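You operate a simulated robot arm through the tools that you are given. There is no shell and no other tool. Be economical: measure what you need, move in short steps, check, and stop when the job is done.

You run a simulated robot arm. Do the job below in one go: nothing can be reset, and whatever is moved stays where it is left.

Task
Finish cleaning the hob and refit the long and small pan supports.
Fine: the hob is cold and stays off; wipe off the grease between the medium rings and the milk by the small ring with the green sponge, put it back; feet on the dimples. What is to be rubbed or washed off counts as gone when no trace of it is left.
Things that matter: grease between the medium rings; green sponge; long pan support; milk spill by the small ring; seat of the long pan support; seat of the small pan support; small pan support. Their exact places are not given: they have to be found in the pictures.

The check looks at the end state, three seconds after you hand in, the way a careful person would. Anything else that was tipped, shoved, dropped, spilled or broken makes it a failure.

Robot
A 6-joint arm with a two-finger parallel gripper on a trunk, on a base that drives. Base frame: it is fixed to the floor where the robot stands at the start and does not move with it; the origin is under the middle of the robot, x ahead of it, y to its left, z up. Lengths are in m, angles in rad, forces in N, time in s.
With the tool pointing down near the work surface it reaches from about 0.32 to 0.7 m from the robot's upright axis, wherever it stands. Its first joint turns from -2.897 to 2.897 rad. Places, roughly: grease between the medium rings [0.8, 0.5, 0.9]; long pan support [0.5, -1, 1]; milk spill by the small ring [0.5, 0.3, 0.9]; seat of the long pan support [0.8, 0.5, 0.9]; seat of the small pan support [0.6, 0.3, 0.9]; small pan support (18x21x5 cm) [0.5, 0.8, 0.9]. Payload 4.1 kg.
The TCP is the grasp point between the finger pads, 0.023 m short of the fingertips. In the tool frame z runs along the fingers and y along their closing line. Largest opening 0.094 m; finger width 0.038, thickness 0.01; the body of the gripper, 0.054 by 0.096 m, starts 0.039 m behind the TCP.
Orientation is that of the tool frame in the base frame, as [roll, pitch, yaw] about the fixed x, y, z axes, in that order (R = Rz(yaw) Ry(pitch) Rx(roll)). With the fingers straight down and closing along the base's y, the tool's x points along the base's -x, its y along +y and its z along -z.

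Tools
- The arm moves only by the tool step_arm. Its argument "increments" is a list of rows, each an object of numbers (a shift or turn left out is 0, a gripper value left out holds the last): "dx", "dy", "dz": the shift along the tool's x, y, z in m; "rx", "ry", "rz": the turn, a rotation vector about the tool's x, y, z in rad; "hand": the opening in per cent of the stroke, from 0 (shut) to 100 (fully open). In form: [{"dx": .., "dy": .., "dz": .., "rx": .., "ry": .., "rz": .., "hand": ..}, ...]. A call has 1 to 20 rows; each row shifts and turns the commanded pose from where the row before left it, along the tool's axes as they then stand. A row lasts 0.2 s, in which the tool goes at most 0.05 m and 0.15 rad; a call with a longer step from one row to the next is refused whole, and so is a gripper value outside its range. A pose out of reach is approached as far as the arm can. The call stops where the force on the tool passes 40 N (or 10 N more than at its start, if that is more) or the arm is blocked; 0.2 s more then pass. The fingers move at their own pace (about 0.045 m/s each) and stop on an object; they squeeze with about 34 N. The grip force told is the motor's: it shows also when the fingers shut on nothing. Time passes only in rows, and 0.2 s behind the last, so rows that do not move let the fingers close. The reply holds the time, the measured pose of the TCP, the force on the tool along the base axes, the opening and the grip force, in the units named above and with some noise, with the torque about the TCP (base axes, N m) and any sound that the robot's microphone picked up.
- Cameras (640 x 400 px; columns grow to the right, rows downward): "scene" is now at [0.0108, 0.2042, 1.5549]; the picture's right is [0.37, -0.93, 0.00], its down [-0.72, -0.29, -0.63] and it looks along [0.59, 0.23, -0.77] (base axes); focal length 275 px, centre (320, 200). "wrist" rides on the gripper at [0.086, 0.016, -0.074] in the tool frame; the picture's right is [-0.18, 0.98, 0.00], its down [-0.58, -0.11, -0.81] and it looks along [-0.79, -0.15, 0.59] (tool axes); focal length 243 px, centre (320, 200).
- grab_frame(camera): a new picture of that camera. It takes no simulated time.
- move_column(by): slides the trunk up (or, below 0, down) by that many m; the arm and the scene camera ride with it, the base frame stays. It gives what a move gives, with no picture.
- roll_base(legs): drives the robot by 1 to 6 legs, each [ahead, turn to the left] in m and rad, along the robot's own axes; the way and the turn of a leg run together, so that a leg with both is an arc; at most 1.5 m and 3.142 rad a leg. The arm and the cameras ride along, it lands a little off, and it stops where it bumps. It gives what a move gives.
- pan_tilt(pan, tilt): turns the head with the scene camera to pan (to the left, within 2.705 rad either way) and tilt (down, from -0.506 to 1.204), counted from straight ahead of the robot. It gives what a move gives.
- measure_at(camera, pixels): for up to 12 pixels [column, row] of the newest picture of that camera ("zoom" is the newest enlarged one), the place [x, y, z] in the base frame of the surface seen there, good to about 0.002 m, but the place of the scene camera against the robot may be out by one fixed shift of up to 0.012 m in any direction. It takes no simulated time.
- enlarge(camera, box): a new picture of the part [left, top, right, bottom] of that camera's present view, enlarged. It takes no simulated time.
- hand_in(): hands the job in; it is judged then, once.

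Work in short steps. Measure before you move; look again where a grasp or a placing could have gone wrong, and mend it. You have 80 turns and 60 pictures in all, those below and enlarged ones among them. Open the gripper and draw the arm clear of the work before you hand the job in, unless the task says otherwise; then end with one line.

The tools are called after ">>>" as a command line: name --argument value ..., lists and objects as JSON in quotes. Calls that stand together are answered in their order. step_arm: Moves the arm, as the interface text tells. Its arguments: {"type":"object","properties":{"increments":{"type":"array","items":{"type":"object","properties":{"dx":{"type":"number"},"dy":{"type":"number"},"dz":{"type":"number"},"rx":{"type":"number"},"ry":{"type":"number"},"rz":{"type":"number"},"hand":{"type":"number"}}}}},"required":["increments"]} The other tools are called the same way: move_column (by) slides the trunk up or down; roll_base (legs) drives the base; pan_tilt (pan, tilt) turns the head that bears the scene camera; grab_frame (camera) takes a picture; measure_at (camera, pixels) gives the place of the surface under pixels of a picture; enlarge (camera, box) takes an enlarged picture of a part of a camera's view; hand_in () hands the job in.

At the start:

```text
time: 0.0
tool_pos: [0.357, 0.0702, 1.1906]
ee_rot: [-3.141, -0.002, -3.141]
contact_force: [-0.5, 0.0, 0.3]
ft_torque: [-0.02, 0.02, 0.01]
width: 0.0937
finger_force: 0.0
trunk travel left (down, up): [-0.525, 0.065]
robot x, y, heading: [-0.0003, -0.0023, -0.002]
head pan, tilt: [0.377, 0.885]
```

scene: 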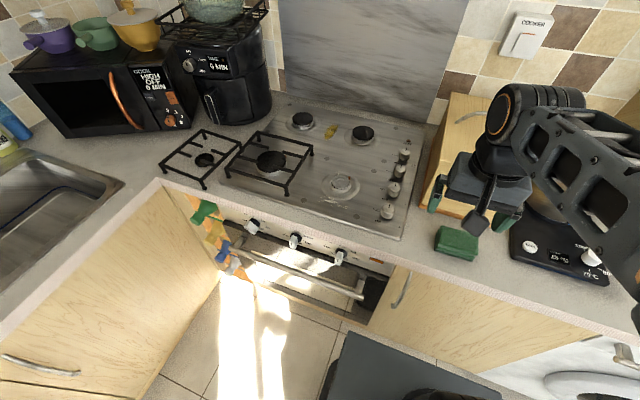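
wrist: 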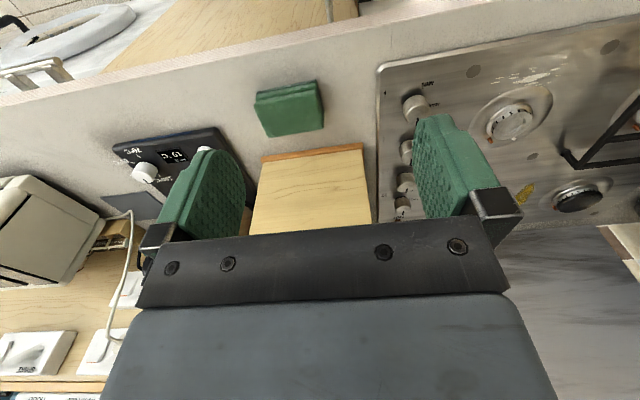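

The scene shows the hob, the sponge near (457,243), the small support near (202,158) and the yellow grease near (331,130). I'll enlarge the hob and measure the main points.

>>> enlarge --camera "scene" --box '[150, 80, 450, 268]'

>>> measure_at --camera "scene" --pixels '[[437, 240], [476, 247], [444, 253], [473, 260], [450, 226], [331, 131], [303, 121], [362, 134], [340, 185], [270, 162], [203, 159], [310, 210]]'

```text
2.13 times, centred on (300, 174) of scene
```

zoom: 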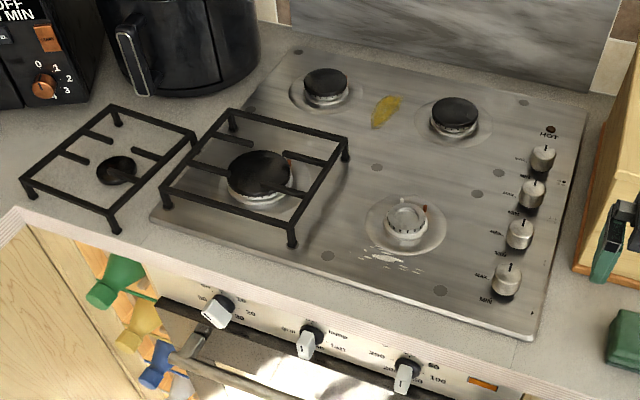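

```text
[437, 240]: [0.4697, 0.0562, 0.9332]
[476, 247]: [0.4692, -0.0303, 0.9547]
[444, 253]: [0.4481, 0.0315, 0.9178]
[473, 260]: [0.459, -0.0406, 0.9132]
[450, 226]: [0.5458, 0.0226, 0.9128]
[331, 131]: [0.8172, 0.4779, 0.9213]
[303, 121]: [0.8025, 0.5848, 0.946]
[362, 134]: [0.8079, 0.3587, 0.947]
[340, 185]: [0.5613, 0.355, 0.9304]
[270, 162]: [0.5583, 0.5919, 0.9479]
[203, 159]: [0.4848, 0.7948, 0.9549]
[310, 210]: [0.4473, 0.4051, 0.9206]
```

The small support stands left of the hob with a small burner cap seen inside it; the dimples are dark dots on the hob. Now I look right for the long support and zoom on the small support and hob.

>>> enlarge --camera "scene" --box '[150, 110, 270, 200]'

>>> pan_tilt --pan -1.0 --tilt 0.7

>>> grab_frame --camera "scene"

```text
4.44 times, centred on (210, 155) of scene
```

zoom: 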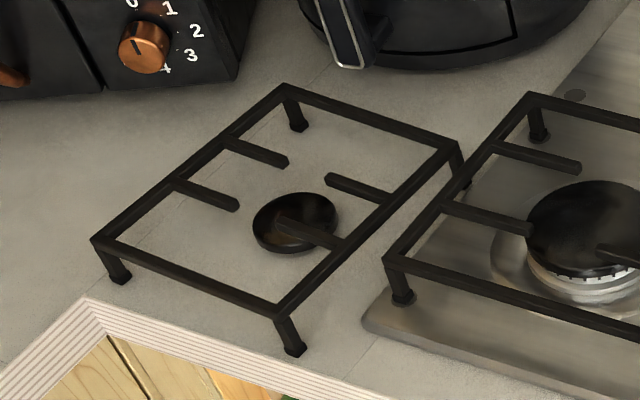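

```text
time: 1.5
tool_pos: [0.3572, 0.0706, 1.1905]
ee_rot: [-3.141, -0.002, -3.14]
contact_force: [0.0, 0.6, 0.7]
ft_torque: [0.03, 0.01, -0.01]
width: 0.0938
finger_force: 0.0
trunk travel left (down, up): [-0.525, 0.065]
robot x, y, heading: [0.0002, 0.0027, 0.001]
head pan, tilt: [-1.0, 0.7]
```

```text
55 pictures are left
```

scene: 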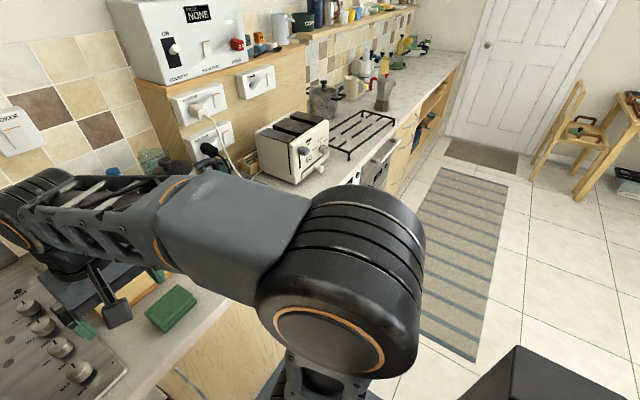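

The long support is beyond the toaster at about (357,133). I enlarge and measure it.

>>> enlarge --camera "scene" --box '[300, 80, 420, 180]'

```text
4.00 times, centred on (360, 130) of scene
```

zoom: 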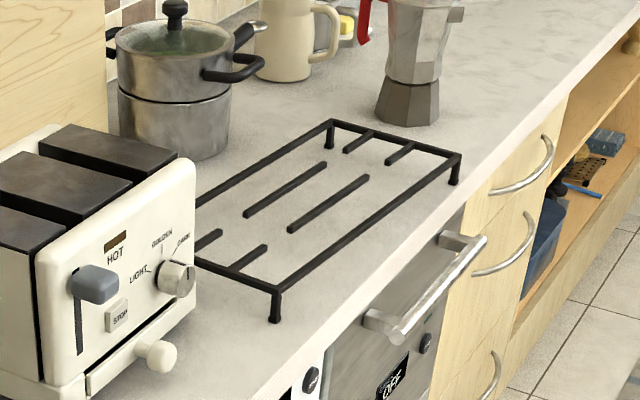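

Measuring the long support's corners and bars from the zoom.

>>> measure_at --camera "zoom" --pixels '[[276, 288], [275, 318], [459, 156], [454, 182], [332, 122], [329, 146], [370, 222], [266, 163], [250, 213], [325, 165], [291, 230], [366, 178]]'

```text
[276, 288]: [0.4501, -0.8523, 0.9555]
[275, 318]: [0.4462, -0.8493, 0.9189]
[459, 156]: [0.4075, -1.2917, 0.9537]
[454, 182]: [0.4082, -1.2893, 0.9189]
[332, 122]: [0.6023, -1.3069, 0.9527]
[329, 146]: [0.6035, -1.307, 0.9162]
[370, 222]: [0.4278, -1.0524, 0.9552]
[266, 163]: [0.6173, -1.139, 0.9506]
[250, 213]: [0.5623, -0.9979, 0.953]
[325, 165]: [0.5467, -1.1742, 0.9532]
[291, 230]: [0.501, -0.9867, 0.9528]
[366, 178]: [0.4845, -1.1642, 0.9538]
```

The long support's centre is about (0.526,-1.08), with two inner bars ~0.062 apart that can be gripped together. Now I look down ahead for the counter edge and base footprint.

>>> pan_tilt --pan 0.3 --tilt 1.2

>>> grab_frame --camera "scene"

>>> measure_at --camera "scene" --pixels '[[320, 240], [150, 240], [60, 240], [320, 390], [400, 390], [280, 360], [250, 390], [450, 240], [200, 390]]'

```text
time: 3.0
tool_pos: [0.3564, 0.0709, 1.1895]
ee_rot: [3.14, 0.0, 3.14]
contact_force: [-0.3, 0.2, 1.1]
ft_torque: [0.02, 0.0, -0.03]
width: 0.0941
finger_force: 0.2
trunk travel left (down, up): [-0.525, 0.065]
robot x, y, heading: [0.0013, -0.0008, 0.003]
head pan, tilt: [0.3, 1.201]
```

```text
53 pictures are left
```

scene: 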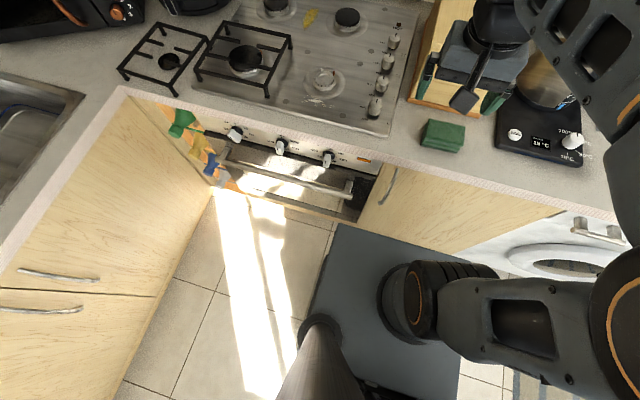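

```text
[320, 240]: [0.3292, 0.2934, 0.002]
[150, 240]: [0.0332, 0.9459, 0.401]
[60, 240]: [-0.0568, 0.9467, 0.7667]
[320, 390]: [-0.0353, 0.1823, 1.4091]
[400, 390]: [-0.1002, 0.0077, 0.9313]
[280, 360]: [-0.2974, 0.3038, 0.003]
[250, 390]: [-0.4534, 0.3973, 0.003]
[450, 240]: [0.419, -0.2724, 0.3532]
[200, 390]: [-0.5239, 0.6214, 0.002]
```

I measure the base deck corners, the cupboard fronts and oven handle, and the sponge corners in this top view.

>>> measure_at --camera "scene" --pixels '[[342, 230], [400, 240], [304, 320], [350, 190], [275, 172], [228, 153], [300, 131], [420, 160], [120, 98], [70, 170], [200, 168], [330, 165]]'

>>> enlarge --camera "scene" --box '[400, 105, 480, 165]'

```text
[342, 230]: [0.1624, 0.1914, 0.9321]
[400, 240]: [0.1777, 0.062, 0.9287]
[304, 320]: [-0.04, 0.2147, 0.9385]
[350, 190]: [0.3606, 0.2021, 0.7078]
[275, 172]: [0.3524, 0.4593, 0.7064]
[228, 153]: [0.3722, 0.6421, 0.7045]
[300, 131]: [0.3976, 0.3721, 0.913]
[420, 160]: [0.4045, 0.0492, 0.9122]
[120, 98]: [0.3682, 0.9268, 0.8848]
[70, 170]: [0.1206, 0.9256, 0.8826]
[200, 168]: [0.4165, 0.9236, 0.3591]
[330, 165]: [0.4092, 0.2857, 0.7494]
```

```text
6.67 times, centred on (440, 135) of scene
```

zoom: 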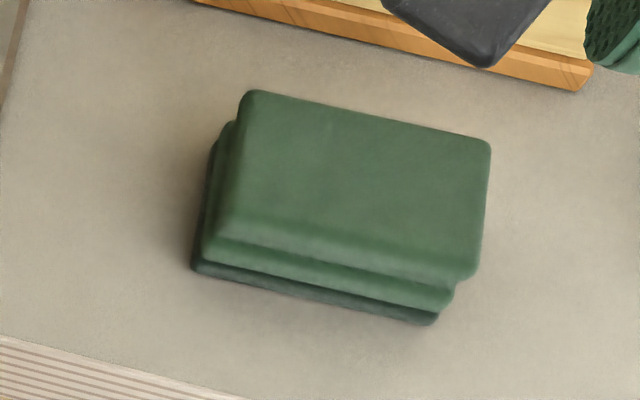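

The deck front is at x≈0.18 and the oven handle at x≈0.35, so about 0.15 m of forward room. I measure the sponge's outline.

>>> measure_at --camera "zoom" --pixels '[[252, 95], [486, 145], [472, 275], [225, 240], [355, 185], [200, 267], [436, 318], [320, 335], [555, 250]]'

```text
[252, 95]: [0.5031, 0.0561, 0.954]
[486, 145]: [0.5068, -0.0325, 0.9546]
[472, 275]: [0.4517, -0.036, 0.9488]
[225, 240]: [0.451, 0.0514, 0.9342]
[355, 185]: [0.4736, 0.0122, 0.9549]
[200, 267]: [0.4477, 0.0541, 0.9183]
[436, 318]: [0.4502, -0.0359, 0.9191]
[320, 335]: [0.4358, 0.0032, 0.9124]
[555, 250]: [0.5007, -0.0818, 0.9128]
```

Wrist measurements should be free of the scene-camera shift, so I measure the sponge and hob from the wrist view for comparison.

>>> grab_frame --camera "wrist"

>>> measure_at --camera "wrist" --pixels '[[258, 94], [312, 84], [322, 105], [324, 127], [267, 137], [257, 106], [512, 112], [576, 195], [527, 190], [540, 78], [625, 45], [474, 72]]'

```text
51 pictures are left
```

wrist: 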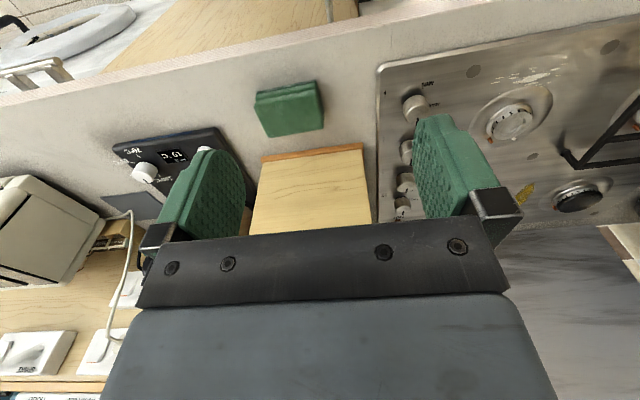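

```text
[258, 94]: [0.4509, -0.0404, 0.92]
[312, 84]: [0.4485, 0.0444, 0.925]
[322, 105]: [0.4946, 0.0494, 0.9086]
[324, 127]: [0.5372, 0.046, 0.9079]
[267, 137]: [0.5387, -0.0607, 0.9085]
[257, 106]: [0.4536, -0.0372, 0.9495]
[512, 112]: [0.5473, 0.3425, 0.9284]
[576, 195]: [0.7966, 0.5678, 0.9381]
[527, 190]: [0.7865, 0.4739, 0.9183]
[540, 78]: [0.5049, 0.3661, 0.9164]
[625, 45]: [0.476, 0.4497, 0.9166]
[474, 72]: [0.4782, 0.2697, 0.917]
```

Scene-camera shift looks like about +0.004 in z and ~+0.008 in y. I enlarge the sponge in the wrist view for its exact place.

>>> enlarge --camera "wrist" --box '[230, 65, 350, 150]'

>>> measure_at --camera "zoom" --pixels '[[140, 185], [475, 135], [315, 250], [150, 210], [490, 200], [180, 350], [485, 300], [340, 340]]'

```text
4.71 times, centred on (290, 108) of wrist
```

zoom: 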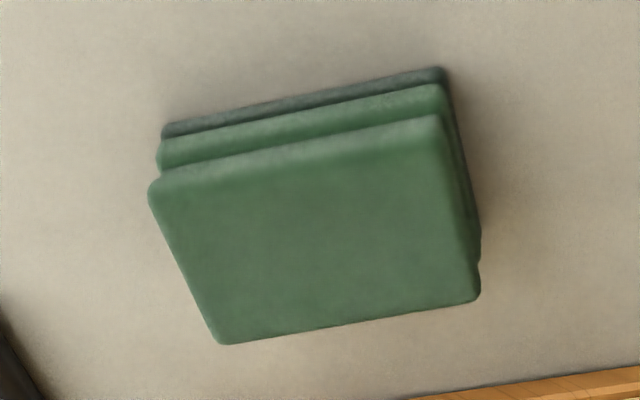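

```text
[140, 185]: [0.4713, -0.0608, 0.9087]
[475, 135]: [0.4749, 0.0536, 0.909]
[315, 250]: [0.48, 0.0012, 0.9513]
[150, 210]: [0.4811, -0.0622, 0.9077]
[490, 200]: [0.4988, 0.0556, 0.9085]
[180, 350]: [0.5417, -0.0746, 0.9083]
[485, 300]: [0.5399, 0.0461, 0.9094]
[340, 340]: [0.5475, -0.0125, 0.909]
```

Measure just inside the sponge's top corners.

>>> measure_at --camera "zoom" --pixels '[[162, 192], [430, 128], [470, 292], [224, 336], [175, 137], [435, 78]]'

```text
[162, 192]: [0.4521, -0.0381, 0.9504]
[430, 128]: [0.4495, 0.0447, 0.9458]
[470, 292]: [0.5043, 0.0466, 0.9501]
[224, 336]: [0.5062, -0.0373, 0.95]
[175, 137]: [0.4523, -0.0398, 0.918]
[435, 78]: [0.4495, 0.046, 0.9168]
```

Sponge centre is (0.478, 0.004), top z 0.950, size 0.06×0.09. I turn the tool 90° so it closes along x, and move above it.

>>> step_arm --increments '[{"rz": 0.1428, "hand": 100}, {"rz": 0.1428}, {"rz": 0.1428}, {"rz": 0.1428}, {"rz": 0.1428}, {"rz": 0.1428}, {"rz": 0.1428}, {"rz": 0.1428}, {"rz": 0.1428}, {"rz": 0.1428}, {"rz": 0.1428}, {"dx": -0.022, "dy": 0.04}, {"dx": -0.022, "dy": 0.04}, {"dx": -0.022, "dy": 0.041}, {"dz": 0.045}, {"dz": 0.045}, {"dz": 0.045}]'

>>> grab_frame --camera "wrist"

```text
time: 6.6
tool_pos: [0.4795, 0.0028, 1.0533]
ee_rot: [-3.14, 0.0, 1.57]
contact_force: [-0.3, -0.2, -0.6]
ft_torque: [-0.01, 0.02, 0.0]
width: 0.094
finger_force: 0.1
trunk travel left (down, up): [-0.525, 0.065]
robot x, y, heading: [0.0006, 0.0014, 0.002]
head pan, tilt: [0.3, 1.201]
```

```text
49 pictures are left
```

wrist: 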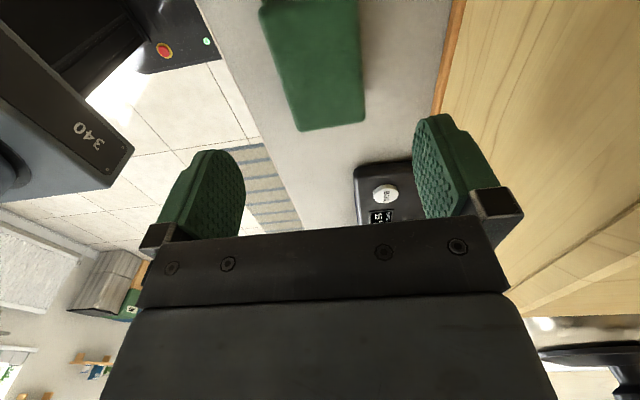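

The sponge lies between the fingers; the leaning board is at x>0.54, so I narrow to 85% and lower to z≈0.941, then close.

>>> step_arm --increments '[{"hand": 85}, {"dz": 0.04}, {"dz": 0.04}, {"dz": 0.032}, {}, {"hand": 0}, {}, {}, {}, {}]'

```text
time: 8.8
tool_pos: [0.4776, 0.0045, 0.9424]
ee_rot: [-3.14, -0.001, 1.57]
contact_force: [-0.9, -0.5, -0.9]
ft_torque: [0.03, -0.01, -0.01]
width: 0.061
finger_force: 34.2
trunk travel left (down, up): [-0.525, 0.065]
robot x, y, heading: [-0.0005, 0.0023, -0.002]
head pan, tilt: [0.3, 1.201]
```

Sponge is gripped (0.061). I lift it and look closely at the milk and dimples in the scene view.

>>> step_arm --increments '[{"dz": -0.04}, {"dz": -0.04}, {"dz": -0.03}]'

>>> enlarge --camera "scene" --box '[280, 50, 400, 125]'

>>> measure_at --camera "zoom" --pixels '[[175, 260], [235, 265], [185, 290], [230, 300], [120, 288], [205, 275], [230, 160], [300, 160], [180, 130], [300, 320]]'

```text
time: 9.6
tool_pos: [0.4777, 0.0042, 1.0542]
ee_rot: [3.141, -0.002, 1.57]
contact_force: [0.0, -0.1, -0.6]
ft_torque: [0.01, 0.05, 0.0]
width: 0.0612
finger_force: 33.6
trunk travel left (down, up): [-0.525, 0.065]
robot x, y, heading: [0.0021, -0.0004, 0.001]
head pan, tilt: [0.3, 1.201]
```

```text
5.33 times, centred on (340, 88) of scene
```

zoom: 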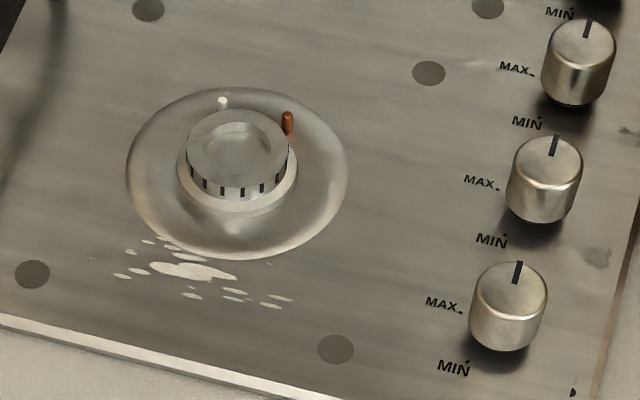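

```text
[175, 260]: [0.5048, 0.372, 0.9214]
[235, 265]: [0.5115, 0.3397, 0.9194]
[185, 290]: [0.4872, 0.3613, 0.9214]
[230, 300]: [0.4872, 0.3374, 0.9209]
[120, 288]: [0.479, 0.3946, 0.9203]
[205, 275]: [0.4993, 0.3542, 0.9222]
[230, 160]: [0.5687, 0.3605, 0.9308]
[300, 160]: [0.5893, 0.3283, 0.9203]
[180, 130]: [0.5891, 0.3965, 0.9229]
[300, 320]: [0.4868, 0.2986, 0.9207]
```

Milk blotches span zoom columns 113–292, rows 237–308; dimples at (32,274),(335,349),(429,73),(148,9). I measure these.

>>> measure_at --camera "zoom" --pixels '[[32, 274], [335, 349], [429, 73], [148, 9], [487, 8], [114, 275], [292, 298], [272, 306], [148, 240], [190, 297], [240, 213], [235, 255]]'

```text
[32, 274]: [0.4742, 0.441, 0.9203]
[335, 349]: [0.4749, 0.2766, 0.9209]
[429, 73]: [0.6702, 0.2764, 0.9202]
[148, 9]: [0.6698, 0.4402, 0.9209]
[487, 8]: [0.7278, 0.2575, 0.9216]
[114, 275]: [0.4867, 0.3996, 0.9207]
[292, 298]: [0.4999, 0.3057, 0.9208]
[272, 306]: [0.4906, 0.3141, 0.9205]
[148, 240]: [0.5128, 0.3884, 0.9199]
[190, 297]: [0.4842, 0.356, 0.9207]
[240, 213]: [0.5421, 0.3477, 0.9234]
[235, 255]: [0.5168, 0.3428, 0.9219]
```

Corrected for shift, milk spans x 0.485–0.52, y 0.298–0.395, and the hob is at z≈0.9165. I carry the sponge over to (0.495,0.30) and lower to just touching.

>>> step_arm --increments '[{"dx": 0.049, "dy": 0.003}, {"dx": 0.049, "dy": 0.003}, {"dx": 0.049, "dy": 0.003}, {"dx": 0.049, "dy": 0.003}, {"dx": 0.049, "dy": 0.003}, {"dx": 0.049, "dy": 0.002}, {"dz": 0.04}, {"dz": 0.04}, {"dz": 0.015}, {"dz": 0.008}, {}]'

```text
time: 12.0
tool_pos: [0.4965, 0.2973, 0.9497]
ee_rot: [3.141, -0.002, 1.569]
contact_force: [1.1, 0.4, 8.2]
ft_torque: [-0.16, 0.13, -0.01]
width: 0.0611
finger_force: 33.9
trunk travel left (down, up): [-0.525, 0.065]
robot x, y, heading: [-0.0011, -0.0014, -0.001]
head pan, tilt: [0.3, 1.201]
```

Contact at 8 N. I stroke along y to ~0.405 and back twice, with a tiny extra press.

>>> step_arm --increments '[{"dz": 0.001}, {"dx": 0.022}, {"dx": 0.022}, {"dx": 0.022}, {"dx": 0.022}, {"dx": 0.022}, {"dx": -0.022, "dy": 0.002}, {"dx": -0.022}, {"dx": -0.022}, {"dx": -0.022}, {"dx": -0.022}, {"dx": 0.022, "dy": -0.008}, {"dx": 0.022}, {"dx": 0.022}, {"dx": 0.022}, {"dx": 0.022}, {}]'

>>> step_arm --increments '[{"dz": -0.04}, {"dz": -0.04}, {"dz": -0.03}, {"dx": -0.05}, {"dx": -0.05}, {"dx": -0.05}, {"dx": -0.05}]'

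>>> enlarge --camera "scene" --box '[280, 50, 400, 125]'

```text
time: 15.6
tool_pos: [0.4884, 0.408, 0.9504]
ee_rot: [3.14, 0.002, 1.57]
contact_force: [0.5, -2.3, 8.1]
ft_torque: [-0.02, -0.02, 0.0]
width: 0.0612
finger_force: 33.4
trunk travel left (down, up): [-0.525, 0.065]
robot x, y, heading: [-0.001, 0.0037, -0.006]
head pan, tilt: [0.3, 1.201]
```

```text
time: 17.2
tool_pos: [0.4871, 0.2077, 1.0595]
ee_rot: [3.141, -0.001, 1.57]
contact_force: [1.2, 0.6, -0.3]
ft_torque: [0.03, -0.02, 0.0]
width: 0.0611
finger_force: 33.7
trunk travel left (down, up): [-0.525, 0.065]
robot x, y, heading: [-0.0018, 0.0, -0.003]
head pan, tilt: [0.3, 1.201]
```

```text
5.33 times, centred on (340, 88) of scene
```

zoom: 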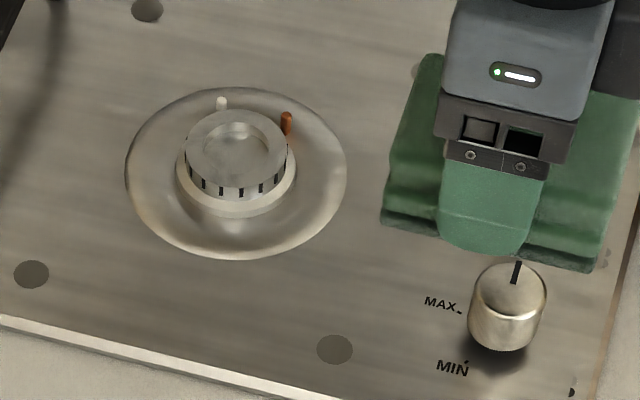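

The milk is gone with no trace. I retract the arm, then drive to y≈0.45 (turn left, drive, turn back) and a little forward to reach the grease.

>>> step_arm --increments '[{"dz": -0.045}, {"dz": -0.045}, {"dz": -0.045}, {"dx": -0.045, "dy": -0.02}, {"dx": -0.045, "dy": -0.02}, {"dx": -0.045, "dy": -0.02}, {"dy": -0.035}, {"dy": -0.03}]'

>>> roll_base --legs '[[0, 1.571], [0.43, 0], [0, -1.571], [0.1, 0]]'

>>> pan_tilt --pan 0.0 --tilt 0.95

>>> grab_frame --camera "scene"

```text
time: 19.0
tool_pos: [0.3627, 0.074, 1.1946]
ee_rot: [-3.139, -0.001, 1.573]
contact_force: [-0.9, 0.4, -0.6]
ft_torque: [-0.01, 0.03, -0.02]
width: 0.0607
finger_force: 34.1
trunk travel left (down, up): [-0.525, 0.065]
robot x, y, heading: [-0.0009, -0.0001, 0.001]
head pan, tilt: [0.3, 1.201]
```

```text
time: 30.0
tool_pos: [0.4742, 0.4917, 1.1936]
ee_rot: [3.141, 0.0, 1.542]
contact_force: [0.0, -0.1, -1.4]
ft_torque: [0.05, -0.01, -0.01]
width: 0.0612
finger_force: 34.1
trunk travel left (down, up): [-0.525, 0.065]
robot x, y, heading: [0.1078, 0.4281, -0.029]
head pan, tilt: [0.3, 1.201]
```

```text
time: 30.8
tool_pos: [0.4731, 0.4923, 1.1932]
ee_rot: [-3.141, -0.001, 1.544]
contact_force: [0.1, -0.7, -0.6]
ft_torque: [0.02, 0.01, 0.04]
width: 0.061
finger_force: 33.9
trunk travel left (down, up): [-0.525, 0.065]
robot x, y, heading: [0.1056, 0.4276, -0.027]
head pan, tilt: [0.0, 0.949]
```

```text
46 pictures are left
```

scene: 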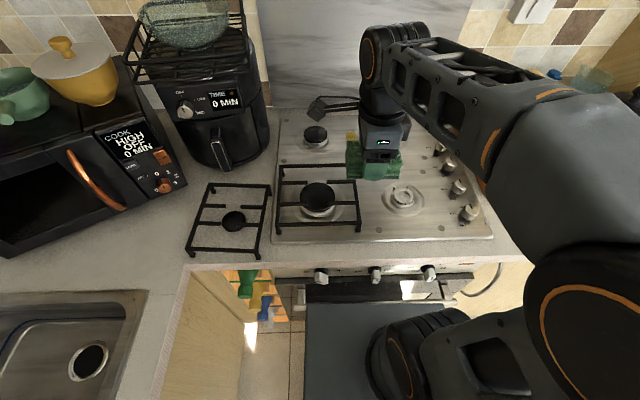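

Base at (0.106,0.428); grease at x≈0.82 needs ~0.04 more. I creep forward 0.035, correct heading, and look at the wrist view.

>>> roll_base --legs '[[0.035, 0.027]]'

>>> step_arm --increments '[{"dx": -0.04}, {"dx": -0.04}, {"dx": -0.04}, {"dx": -0.04}]'

>>> grab_frame --camera "scene"

```text
time: 31.7
tool_pos: [0.5084, 0.5001, 1.1934]
ee_rot: [3.141, -0.001, 1.568]
contact_force: [0.7, 0.3, 0.6]
ft_torque: [-0.02, -0.01, 0.0]
width: 0.0609
finger_force: 34.3
trunk travel left (down, up): [-0.525, 0.065]
robot x, y, heading: [0.1413, 0.4277, 0.0]
head pan, tilt: [0.0, 0.949]
```

```text
time: 32.7
tool_pos: [0.5067, 0.3402, 1.194]
ee_rot: [3.141, 0.001, 1.57]
contact_force: [-0.8, -0.7, 0.2]
ft_torque: [0.01, -0.01, -0.01]
width: 0.061
finger_force: 33.6
trunk travel left (down, up): [-0.525, 0.065]
robot x, y, heading: [0.144, 0.4293, -0.007]
head pan, tilt: [0.0, 0.949]
```

```text
45 pictures are left
```

scene: 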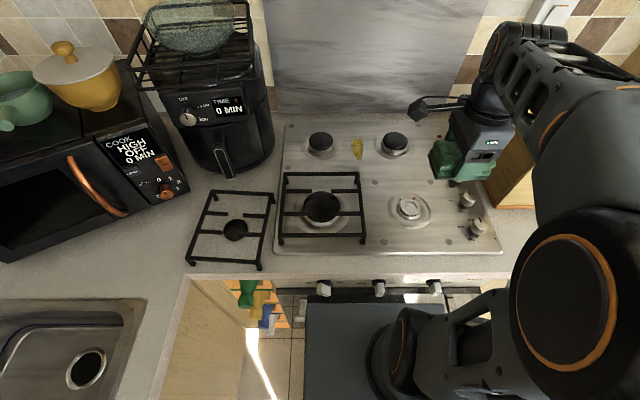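

Clear view now: grease at (357,148). I enlarge the back of the hob and measure grease extents, caps and dimples.

>>> enlarge --camera "scene" --box '[270, 115, 510, 265]'

>>> measure_at --camera "scene" --pixels '[[357, 138], [357, 159], [351, 148], [363, 146], [334, 144], [382, 146], [320, 138], [394, 140], [320, 114]]'

```text
2.67 times, centred on (390, 190) of scene
```

zoom: 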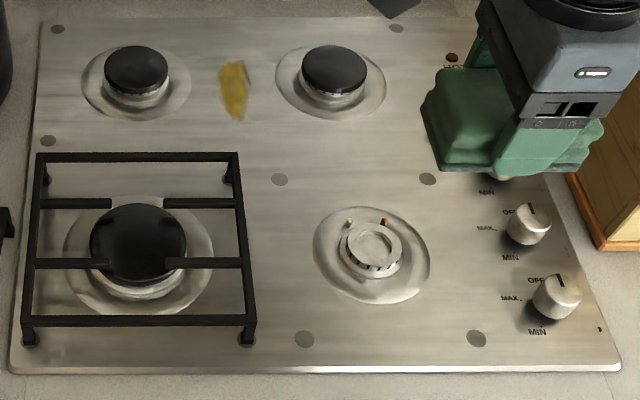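

```text
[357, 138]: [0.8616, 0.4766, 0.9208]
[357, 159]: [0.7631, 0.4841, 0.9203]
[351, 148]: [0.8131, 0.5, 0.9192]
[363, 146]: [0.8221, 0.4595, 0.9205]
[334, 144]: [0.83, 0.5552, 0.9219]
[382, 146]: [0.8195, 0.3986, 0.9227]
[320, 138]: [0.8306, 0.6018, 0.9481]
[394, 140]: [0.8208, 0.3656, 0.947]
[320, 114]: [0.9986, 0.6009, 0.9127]
```

Measure all visible dimples, grease extremes and burner caps in the zoom.

>>> measure_at --camera "zoom" --pixels '[[57, 28], [396, 28], [47, 140], [279, 180], [427, 180], [304, 340], [476, 338], [245, 63], [232, 120], [221, 90], [247, 95], [600, 370]]'

```text
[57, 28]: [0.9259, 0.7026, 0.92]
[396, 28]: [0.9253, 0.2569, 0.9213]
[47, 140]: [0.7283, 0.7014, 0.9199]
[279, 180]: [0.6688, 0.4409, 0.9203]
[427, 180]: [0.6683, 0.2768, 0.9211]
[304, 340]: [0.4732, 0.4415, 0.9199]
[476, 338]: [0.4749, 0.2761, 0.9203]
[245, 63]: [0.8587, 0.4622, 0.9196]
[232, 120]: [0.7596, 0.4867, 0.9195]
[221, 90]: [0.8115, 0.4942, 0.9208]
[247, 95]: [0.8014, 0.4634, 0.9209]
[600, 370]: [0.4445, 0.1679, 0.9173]
```

Corrected grease region: x 0.762–0.862, y 0.456–0.489. I carry the sponge to above (0.79,0.472).

>>> step_arm --increments '[{"dx": 0.022, "dy": 0.044}, {"dx": 0.022, "dy": 0.044}, {"dx": 0.022, "dy": 0.044}, {"dx": 0.022, "dy": 0.044}, {"dx": 0.022, "dy": 0.044}, {"dx": 0.022, "dy": 0.044}, {"dy": 0.019}, {"dz": 0.045}, {"dz": 0.045}, {"dz": 0.045}, {}]'

```text
time: 35.1
tool_pos: [0.7898, 0.4721, 1.0589]
ee_rot: [-3.14, 0.0, 1.57]
contact_force: [-0.6, -0.3, -0.4]
ft_torque: [0.02, 0.0, -0.02]
width: 0.0609
finger_force: 34.5
trunk travel left (down, up): [-0.525, 0.065]
robot x, y, heading: [0.1411, 0.4253, -0.0]
head pan, tilt: [0.0, 0.949]
```

Reached well. Lower to contact at TCP z≈0.950, then stroke along x to 0.84 and back.

>>> step_arm --increments '[{"dz": 0.045}, {"dz": 0.045}, {"dz": 0.012}, {"dz": 0.006}, {}]'

>>> step_arm --increments '[{"dz": 0.001}, {"dy": 0.02}, {"dy": 0.02}, {"dy": 0.012}, {}, {"dy": -0.02}, {"dy": -0.02}, {"dy": -0.02}, {}, {"dy": 0.02}, {"dy": 0.02}, {"dy": 0.02}, {"dx": 0.008}, {"dy": -0.02}, {"dy": -0.02}, {"dy": -0.02}, {"dx": -0.014}, {"dy": 0.02}, {"dy": 0.02}, {"dy": 0.02}]'

```text
time: 36.3
tool_pos: [0.7893, 0.4742, 0.95]
ee_rot: [3.141, 0.0, 1.568]
contact_force: [0.4, 0.4, -0.5]
ft_torque: [0.0, 0.0, 0.02]
width: 0.061
finger_force: 34.2
trunk travel left (down, up): [-0.525, 0.065]
robot x, y, heading: [0.1467, 0.4279, 0.002]
head pan, tilt: [0.0, 0.949]
```

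```text
time: 40.5
tool_pos: [0.841, 0.467, 0.9502]
ee_rot: [-3.14, 0.0, 1.569]
contact_force: [-0.2, -0.9, -0.5]
ft_torque: [0.02, 0.0, 0.04]
width: 0.061
finger_force: 34.0
trunk travel left (down, up): [-0.525, 0.065]
robot x, y, heading: [0.1435, 0.4293, 0.002]
head pan, tilt: [0.0, 0.949]
```

There was no contact force, so I lower in 1–2 mm steps until it presses.

>>> step_arm --increments '[{"dz": 0.002}, {}]'

>>> step_arm --increments '[{"dz": 0.001}, {}]'

```text
time: 41.1
tool_pos: [0.8429, 0.4673, 0.9498]
ee_rot: [3.138, -0.001, 1.568]
contact_force: [0.2, 0.4, 10.1]
ft_torque: [0.0, 0.12, -0.02]
width: 0.0609
finger_force: 34.1
trunk travel left (down, up): [-0.525, 0.065]
robot x, y, heading: [0.1441, 0.4302, -0.003]
head pan, tilt: [0.0, 0.949]
```

```text
time: 41.7
tool_pos: [0.8408, 0.4675, 0.9501]
ee_rot: [3.137, 0.001, 1.567]
contact_force: [2.1, 0.7, 19.3]
ft_torque: [-0.03, 0.24, 0.03]
width: 0.061
finger_force: 33.9
trunk travel left (down, up): [-0.525, 0.065]
robot x, y, heading: [0.146, 0.4314, -0.005]
head pan, tilt: [0.0, 0.949]
```

Pressing at ~19 N; I back off half a millimetre and stroke over the grease.

>>> step_arm --increments '[{"dz": -0.0007}, {"dy": -0.02}, {"dy": -0.02}, {"dy": -0.02}, {"dy": 0.02, "dx": 0.006}, {"dy": 0.02}, {"dy": 0.02}, {"dx": 0.006}, {"dy": -0.02}, {"dy": -0.02}, {"dy": -0.02}, {"dy": 0.02}, {"dy": 0.02}, {"dy": 0.02}, {"dy": -0.02}, {"dy": -0.02}, {"dy": -0.02}, {}]'

>>> step_arm --increments '[{"dz": -0.045}, {"dz": -0.045}, {"dz": -0.045}, {"dz": -0.045}, {"dx": -0.04, "dy": -0.025}, {"dx": -0.04, "dy": -0.025}, {"dx": -0.04, "dy": -0.025}, {"dx": -0.04, "dy": -0.025}]'

>>> enlarge --camera "scene" --box '[270, 115, 510, 265]'

```text
time: 45.5
tool_pos: [0.7822, 0.4794, 0.9485]
ee_rot: [3.137, -0.001, 1.57]
contact_force: [6.3, -1.0, 19.9]
ft_torque: [-0.02, 0.0, -0.02]
width: 0.0611
finger_force: 34.3
trunk travel left (down, up): [-0.525, 0.065]
robot x, y, heading: [0.1428, 0.4297, -0.0]
head pan, tilt: [0.0, 0.949]
```

```text
time: 47.3
tool_pos: [0.6819, 0.3171, 1.1282]
ee_rot: [3.141, 0.0, 1.569]
contact_force: [-0.3, -0.4, -1.3]
ft_torque: [0.0, -0.03, -0.01]
width: 0.0611
finger_force: 34.0
trunk travel left (down, up): [-0.525, 0.065]
robot x, y, heading: [0.1422, 0.4274, -0.002]
head pan, tilt: [0.0, 0.949]
```

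```text
2.67 times, centred on (390, 190) of scene
```

zoom: 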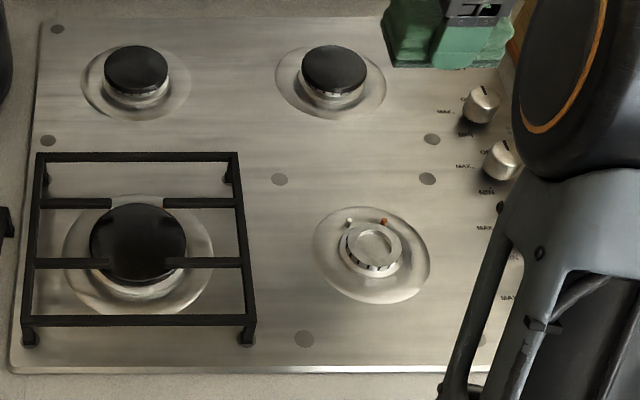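

The grease looks gone; one closer view to confirm no trace.

>>> enlarge --camera "scene" --box '[330, 125, 386, 165]'

```text
10.00 times, centred on (358, 145) of scene
```

zoom: 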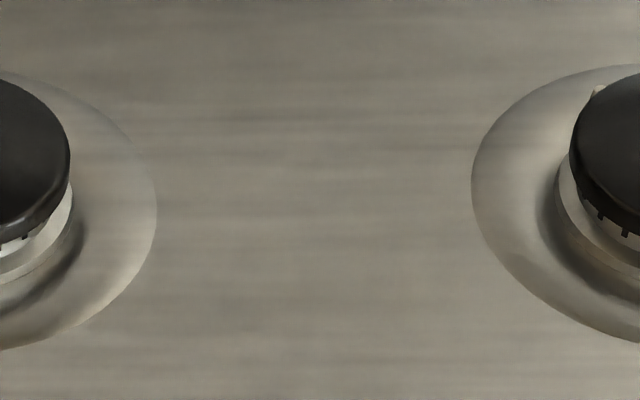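

Clean. Now I put the sponge back to (0.478,0.004): first back in x, then over in y, staying high.

>>> step_arm --increments '[{"dy": -0.041}, {"dy": -0.041}, {"dy": -0.041}, {"dy": -0.041}, {"dy": -0.04}, {"dx": -0.045}, {"dx": -0.045}, {"dx": -0.045}, {"dx": -0.045}, {"dx": -0.045}, {"dx": -0.045}, {"dx": -0.043}, {"dz": 0.04}, {"dz": 0.04}, {}]'

>>> grab_frame --camera "wrist"

```text
time: 50.5
tool_pos: [0.477, 0.004, 1.0462]
ee_rot: [-3.141, 0.0, 1.571]
contact_force: [-0.6, -0.2, -0.1]
ft_torque: [0.01, -0.01, -0.01]
width: 0.061
finger_force: 34.2
trunk travel left (down, up): [-0.525, 0.065]
robot x, y, heading: [0.146, 0.4319, -0.0]
head pan, tilt: [0.0, 0.949]
```

```text
41 pictures are left
```

wrist: 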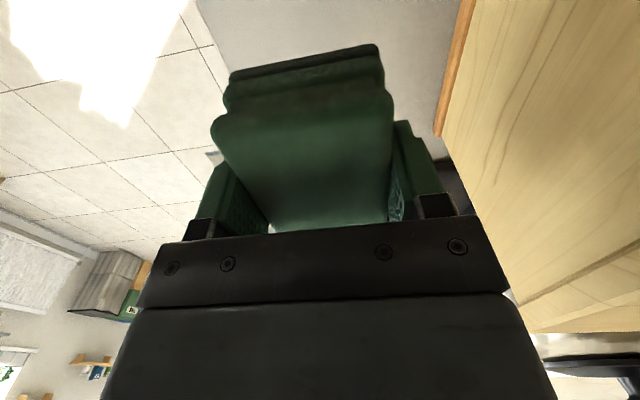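

Clear below. Lower to TCP z≈0.943, open to 85%, and lift.

>>> step_arm --increments '[{"dz": 0.045}, {"dz": 0.045}, {"dz": 0.0125}, {}, {}]'

```text
time: 51.7
tool_pos: [0.4784, 0.0056, 0.9429]
ee_rot: [-3.141, 0.0, 1.57]
contact_force: [-0.1, -0.2, -0.1]
ft_torque: [0.03, 0.0, -0.01]
width: 0.061
finger_force: 34.3
trunk travel left (down, up): [-0.525, 0.065]
robot x, y, heading: [0.1428, 0.4277, -0.006]
head pan, tilt: [0.0, 0.949]
```

No contact yet; one more millimetre, then release and lift.

>>> step_arm --increments '[{"dz": 0.001}, {}, {"hand": 85}, {}, {}, {"dz": -0.04}, {"dz": -0.04}, {"dz": -0.04}, {"dz": -0.04}, {"dz": -0.04}]'

>>> grab_frame --camera "wrist"

```text
time: 53.9
tool_pos: [0.4761, 0.0047, 1.1442]
ee_rot: [3.141, -0.002, 1.569]
contact_force: [-0.2, 0.1, 0.1]
ft_torque: [-0.04, -0.02, 0.01]
width: 0.0799
finger_force: 0.1
trunk travel left (down, up): [-0.525, 0.065]
robot x, y, heading: [0.1426, 0.4324, -0.001]
head pan, tilt: [0.0, 0.949]
```

```text
40 pictures are left
```

wrist: 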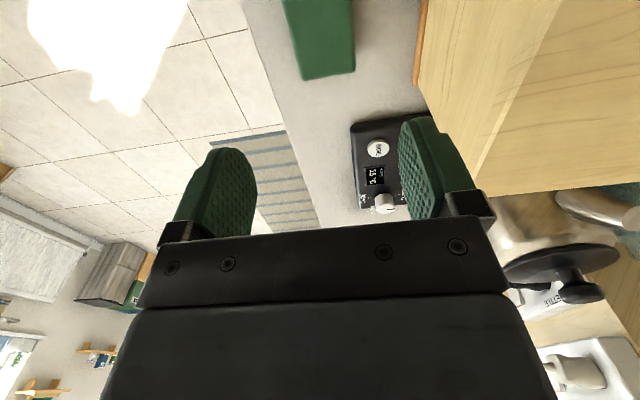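

The sponge is back. Now the small support: I enlarge it in the scene view and measure it.

>>> enlarge --camera "scene" --box '[176, 180, 296, 275]'

```text
4.21 times, centred on (236, 228) of scene
```

zoom: 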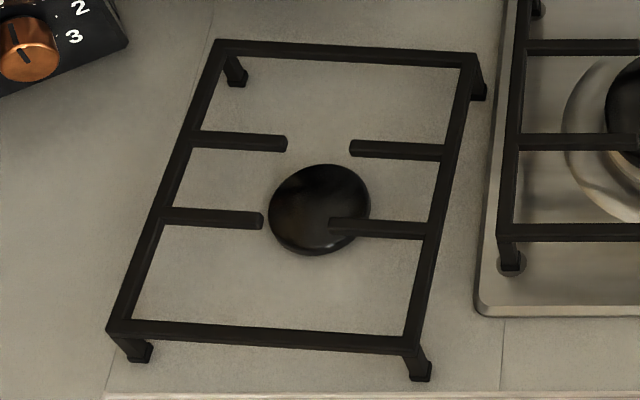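

>>> measure_at --camera "zoom" --pixels '[[219, 46], [473, 60], [413, 348], [114, 330], [237, 82], [479, 94], [419, 372], [140, 352], [280, 143], [358, 149], [255, 220], [337, 226]]'

```text
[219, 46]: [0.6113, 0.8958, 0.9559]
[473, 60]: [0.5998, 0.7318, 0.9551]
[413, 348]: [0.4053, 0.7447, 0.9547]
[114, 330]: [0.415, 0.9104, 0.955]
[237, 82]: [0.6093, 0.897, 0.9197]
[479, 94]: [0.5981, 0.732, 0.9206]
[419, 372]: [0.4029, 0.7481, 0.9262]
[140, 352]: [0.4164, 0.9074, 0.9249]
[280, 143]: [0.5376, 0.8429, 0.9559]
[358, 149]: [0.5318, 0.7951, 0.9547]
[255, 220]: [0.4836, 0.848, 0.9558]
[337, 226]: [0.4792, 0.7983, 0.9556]
```

I check the cap's extent and the microwave's near corner for clearance before gripping the left pair of inner bars.

>>> measure_at --camera "zoom" --pixels '[[320, 195], [270, 210], [300, 250], [366, 190], [300, 168], [127, 45], [275, 202], [190, 140], [165, 215]]'

>>> measure_at --camera "scene" --pixels '[[187, 186], [160, 210], [120, 60], [222, 172], [230, 165], [188, 180], [150, 130]]'

```text
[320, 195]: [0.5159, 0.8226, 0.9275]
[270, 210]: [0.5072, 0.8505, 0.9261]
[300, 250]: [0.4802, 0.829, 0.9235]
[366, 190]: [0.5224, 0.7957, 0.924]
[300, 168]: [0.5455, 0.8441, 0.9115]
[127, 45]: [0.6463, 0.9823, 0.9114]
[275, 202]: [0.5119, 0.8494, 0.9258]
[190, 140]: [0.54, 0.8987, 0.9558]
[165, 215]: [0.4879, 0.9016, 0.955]
```

```text
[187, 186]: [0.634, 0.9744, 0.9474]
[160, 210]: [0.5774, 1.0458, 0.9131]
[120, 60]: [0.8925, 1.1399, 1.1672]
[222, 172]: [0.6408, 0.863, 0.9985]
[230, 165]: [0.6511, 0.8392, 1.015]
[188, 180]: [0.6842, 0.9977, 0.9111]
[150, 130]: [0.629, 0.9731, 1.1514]
```

The cap (x 0.477–0.545, top ~0.923) lies clear of the finger places. I move above the left bar pair at (0.514,0.855) with a small turn of 0.07.

>>> step_arm --increments '[{"dx": 0.05, "dy": 0.0024, "hand": 85}, {"dx": 0.05, "dy": 0.0024}, {"dx": 0.05, "dy": 0.0024}, {"dx": 0.05, "dy": 0.0024}, {"dx": 0.05, "dy": 0.0024}, {"dx": 0.05, "dy": 0.0024}, {"dx": 0.05, "dy": 0.0024}, {"dx": 0.05, "dy": 0.0024}, {"dx": 0.05, "dy": 0.0024}, {"dx": 0.05, "dy": 0.0024}, {"dx": 0.05, "dy": 0.0024}, {"dx": 0.05, "dy": 0.0024}, {"dx": 0.05, "dy": 0.0024}, {"dx": 0.05, "dy": 0.0024}, {"dx": 0.05, "dy": 0.0024}, {"dx": 0.05}, {"dx": 0.05}, {"rz": 0.07}, {}]'

>>> grab_frame --camera "wrist"

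```text
time: 57.9
tool_pos: [0.5133, 0.8563, 1.1439]
ee_rot: [-3.141, 0.0, 1.499]
contact_force: [0.3, -0.2, -0.6]
ft_torque: [0.06, -0.03, 0.02]
width: 0.0799
finger_force: 0.1
trunk travel left (down, up): [-0.525, 0.065]
robot x, y, heading: [0.1427, 0.4294, -0.002]
head pan, tilt: [0.0, 0.949]
```

```text
38 pictures are left
```

wrist: 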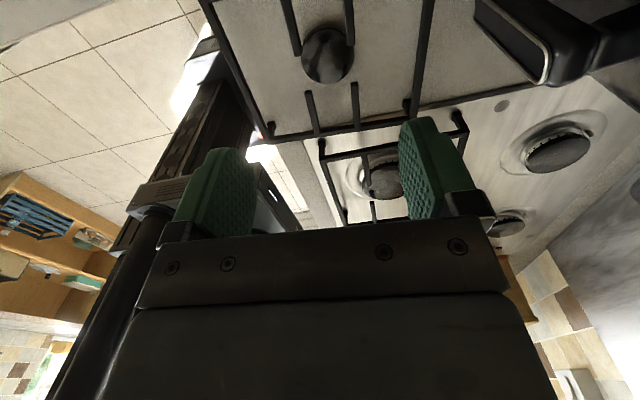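

Wrist view shows the left bars with tips at (297,53) and (351,44). I measure these directly.

>>> measure_at --camera "wrist" --pixels '[[296, 45], [350, 37], [290, 12], [347, 8], [308, 95], [355, 87], [206, 8], [269, 142], [418, 105], [429, 10], [325, 50]]'

```text
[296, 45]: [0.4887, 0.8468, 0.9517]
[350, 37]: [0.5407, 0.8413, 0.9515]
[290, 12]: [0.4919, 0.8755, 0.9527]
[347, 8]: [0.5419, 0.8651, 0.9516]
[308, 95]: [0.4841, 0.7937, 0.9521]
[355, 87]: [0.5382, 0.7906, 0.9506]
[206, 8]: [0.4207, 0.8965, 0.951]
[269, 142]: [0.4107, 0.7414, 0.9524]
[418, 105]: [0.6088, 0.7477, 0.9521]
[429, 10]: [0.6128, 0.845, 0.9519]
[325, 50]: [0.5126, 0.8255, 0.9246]
```

Bars mid at x≈0.516, top 0.9515. I shift 3 mm and descend to TCP z≈0.949, then close.

>>> step_arm --increments '[{"dy": 0.0027, "dz": 0.045}, {"dz": 0.045}, {"dz": 0.045}, {"dz": 0.04}, {"dz": 0.02}, {}, {"hand": 0}, {}, {}, {}]'

```text
time: 60.1
tool_pos: [0.5179, 0.8551, 0.9482]
ee_rot: [3.14, -0.001, 1.5]
contact_force: [0.2, 0.7, -0.8]
ft_torque: [0.17, 0.02, 0.04]
width: 0.0625
finger_force: 33.7
trunk travel left (down, up): [-0.525, 0.065]
robot x, y, heading: [0.1404, 0.4275, -0.004]
head pan, tilt: [0.0, 0.949]
```

Gripped at 0.0625 (two bars). I lift and check with the scene camera.

>>> step_arm --increments '[{"dz": -0.02}, {"dz": -0.04}, {"dz": -0.04}, {"dz": -0.04}, {}]'

>>> grab_frame --camera "scene"

```text
time: 61.3
tool_pos: [0.517, 0.8562, 1.0887]
ee_rot: [3.141, 0.001, 1.5]
contact_force: [-1.0, -0.3, -3.0]
ft_torque: [0.15, 0.0, 0.03]
width: 0.0626
finger_force: 34.3
trunk travel left (down, up): [-0.525, 0.065]
robot x, y, heading: [0.1425, 0.4335, 0.0]
head pan, tilt: [0.0, 0.949]
```

```text
37 pictures are left
```

scene: 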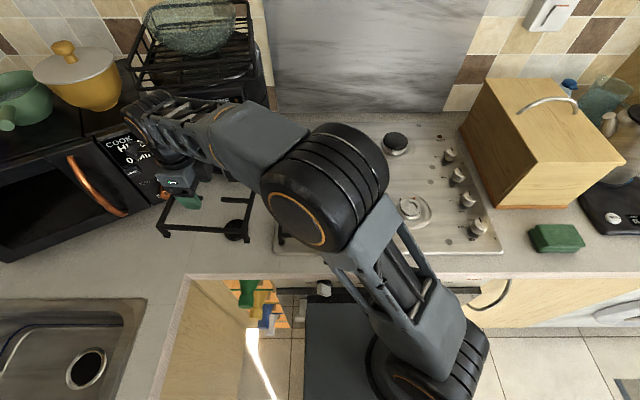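

Support is held level, cap left undisturbed. I carry it to (0.5785,0.391) and turn back 0.07.

>>> step_arm --increments '[{"rz": -0.07}, {"dx": -0.047, "dy": 0.006}, {"dx": -0.047, "dy": 0.006}, {"dx": -0.047, "dy": 0.006}, {"dx": -0.047, "dy": 0.006}, {"dx": -0.047, "dy": 0.006}, {"dx": -0.047, "dy": 0.006}, {"dx": -0.047, "dy": 0.006}, {"dx": -0.047, "dy": 0.006}, {"dx": -0.047, "dy": 0.006}, {"dx": -0.042, "dy": 0.007}, {"dz": 0.04}, {"dz": 0.04}, {}]'

>>> enlarge --camera "scene" --box '[270, 115, 510, 265]'

>>> grab_frame --camera "wrist"

```text
time: 64.3
tool_pos: [0.5784, 0.3914, 1.0105]
ee_rot: [3.141, -0.001, 1.572]
contact_force: [-0.4, -0.9, -4.0]
ft_torque: [0.13, 0.02, 0.01]
width: 0.0625
finger_force: 33.9
trunk travel left (down, up): [-0.525, 0.065]
robot x, y, heading: [0.1402, 0.426, -0.003]
head pan, tilt: [0.0, 0.949]
```

```text
2.67 times, centred on (390, 190) of scene
```

zoom: 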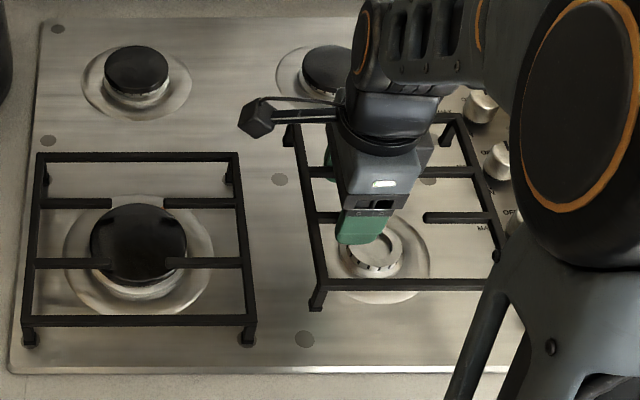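

```text
35 pictures are left
```

wrist: 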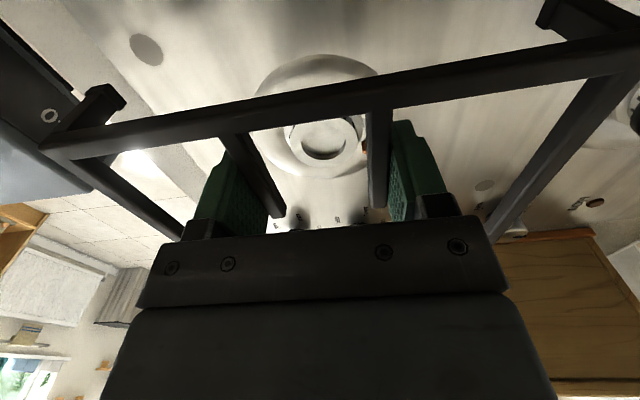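

I measure the held frame's corners and feet in the scene zoom to compare with the dimples (scene values (0.474,0.441),(0.669,0.4405),(0.669,0.2765)).

>>> measure_at --camera "zoom" --pixels '[[318, 284], [316, 303], [290, 130], [289, 143], [451, 119], [497, 256], [304, 340], [279, 180], [430, 181], [440, 284]]'

>>> measure_at --camera "wrist" --pixels '[[95, 110], [60, 150], [146, 50], [550, 15], [600, 60], [485, 185], [630, 115]]'

```text
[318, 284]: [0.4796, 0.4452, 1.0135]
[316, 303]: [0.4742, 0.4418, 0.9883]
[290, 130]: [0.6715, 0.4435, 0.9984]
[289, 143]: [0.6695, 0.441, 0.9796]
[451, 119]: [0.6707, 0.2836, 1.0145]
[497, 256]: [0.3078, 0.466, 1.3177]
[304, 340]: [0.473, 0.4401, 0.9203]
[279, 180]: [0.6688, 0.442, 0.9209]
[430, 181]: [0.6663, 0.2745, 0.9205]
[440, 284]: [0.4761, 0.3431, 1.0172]
```

```text
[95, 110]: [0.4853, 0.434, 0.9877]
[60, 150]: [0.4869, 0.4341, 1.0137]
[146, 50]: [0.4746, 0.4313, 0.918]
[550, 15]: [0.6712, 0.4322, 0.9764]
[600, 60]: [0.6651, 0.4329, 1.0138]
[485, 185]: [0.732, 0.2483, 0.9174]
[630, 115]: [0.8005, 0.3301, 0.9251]
```

The feet seem ~5 mm too far in +x. I zoom for precision on the left side feet from both cameras.

>>> enlarge --camera "scene" --box '[366, 150, 414, 250]'

>>> enlarge --camera "wrist" --box '[20, 0, 220, 125]'

```text
4.00 times, centred on (390, 200) of scene
```

zoom: 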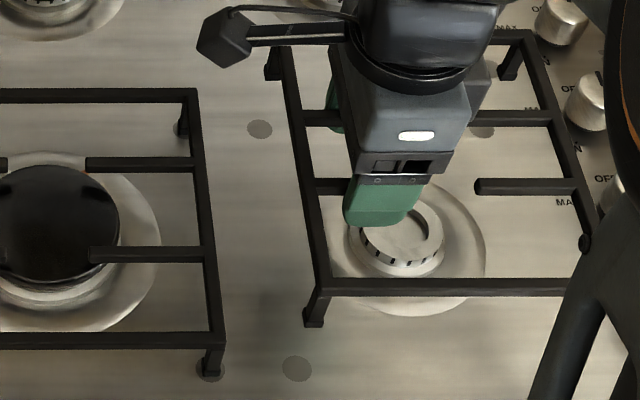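

```text
3.20 times, centred on (120, 62) of wrist
```

zoom: 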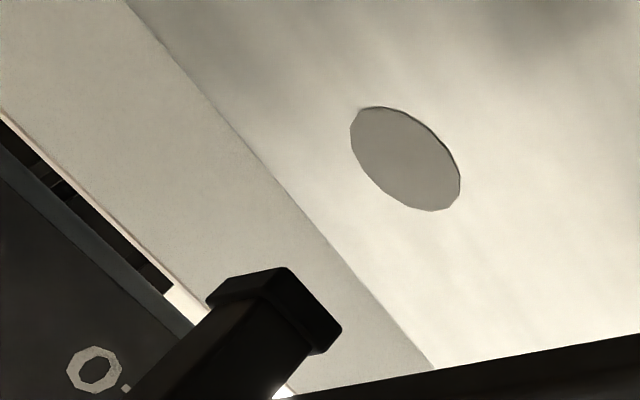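

>>> measure_at --camera "zoom" --pixels '[[215, 297], [236, 280], [284, 273], [335, 330], [313, 350], [265, 300], [405, 158], [352, 135], [458, 190]]'

```text
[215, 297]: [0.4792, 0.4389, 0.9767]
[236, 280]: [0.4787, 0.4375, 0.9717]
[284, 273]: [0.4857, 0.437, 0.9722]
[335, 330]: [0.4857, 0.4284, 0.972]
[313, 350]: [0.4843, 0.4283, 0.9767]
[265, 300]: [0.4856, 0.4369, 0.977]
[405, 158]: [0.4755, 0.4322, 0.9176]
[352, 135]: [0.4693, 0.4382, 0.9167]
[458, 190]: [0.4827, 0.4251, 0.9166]
```

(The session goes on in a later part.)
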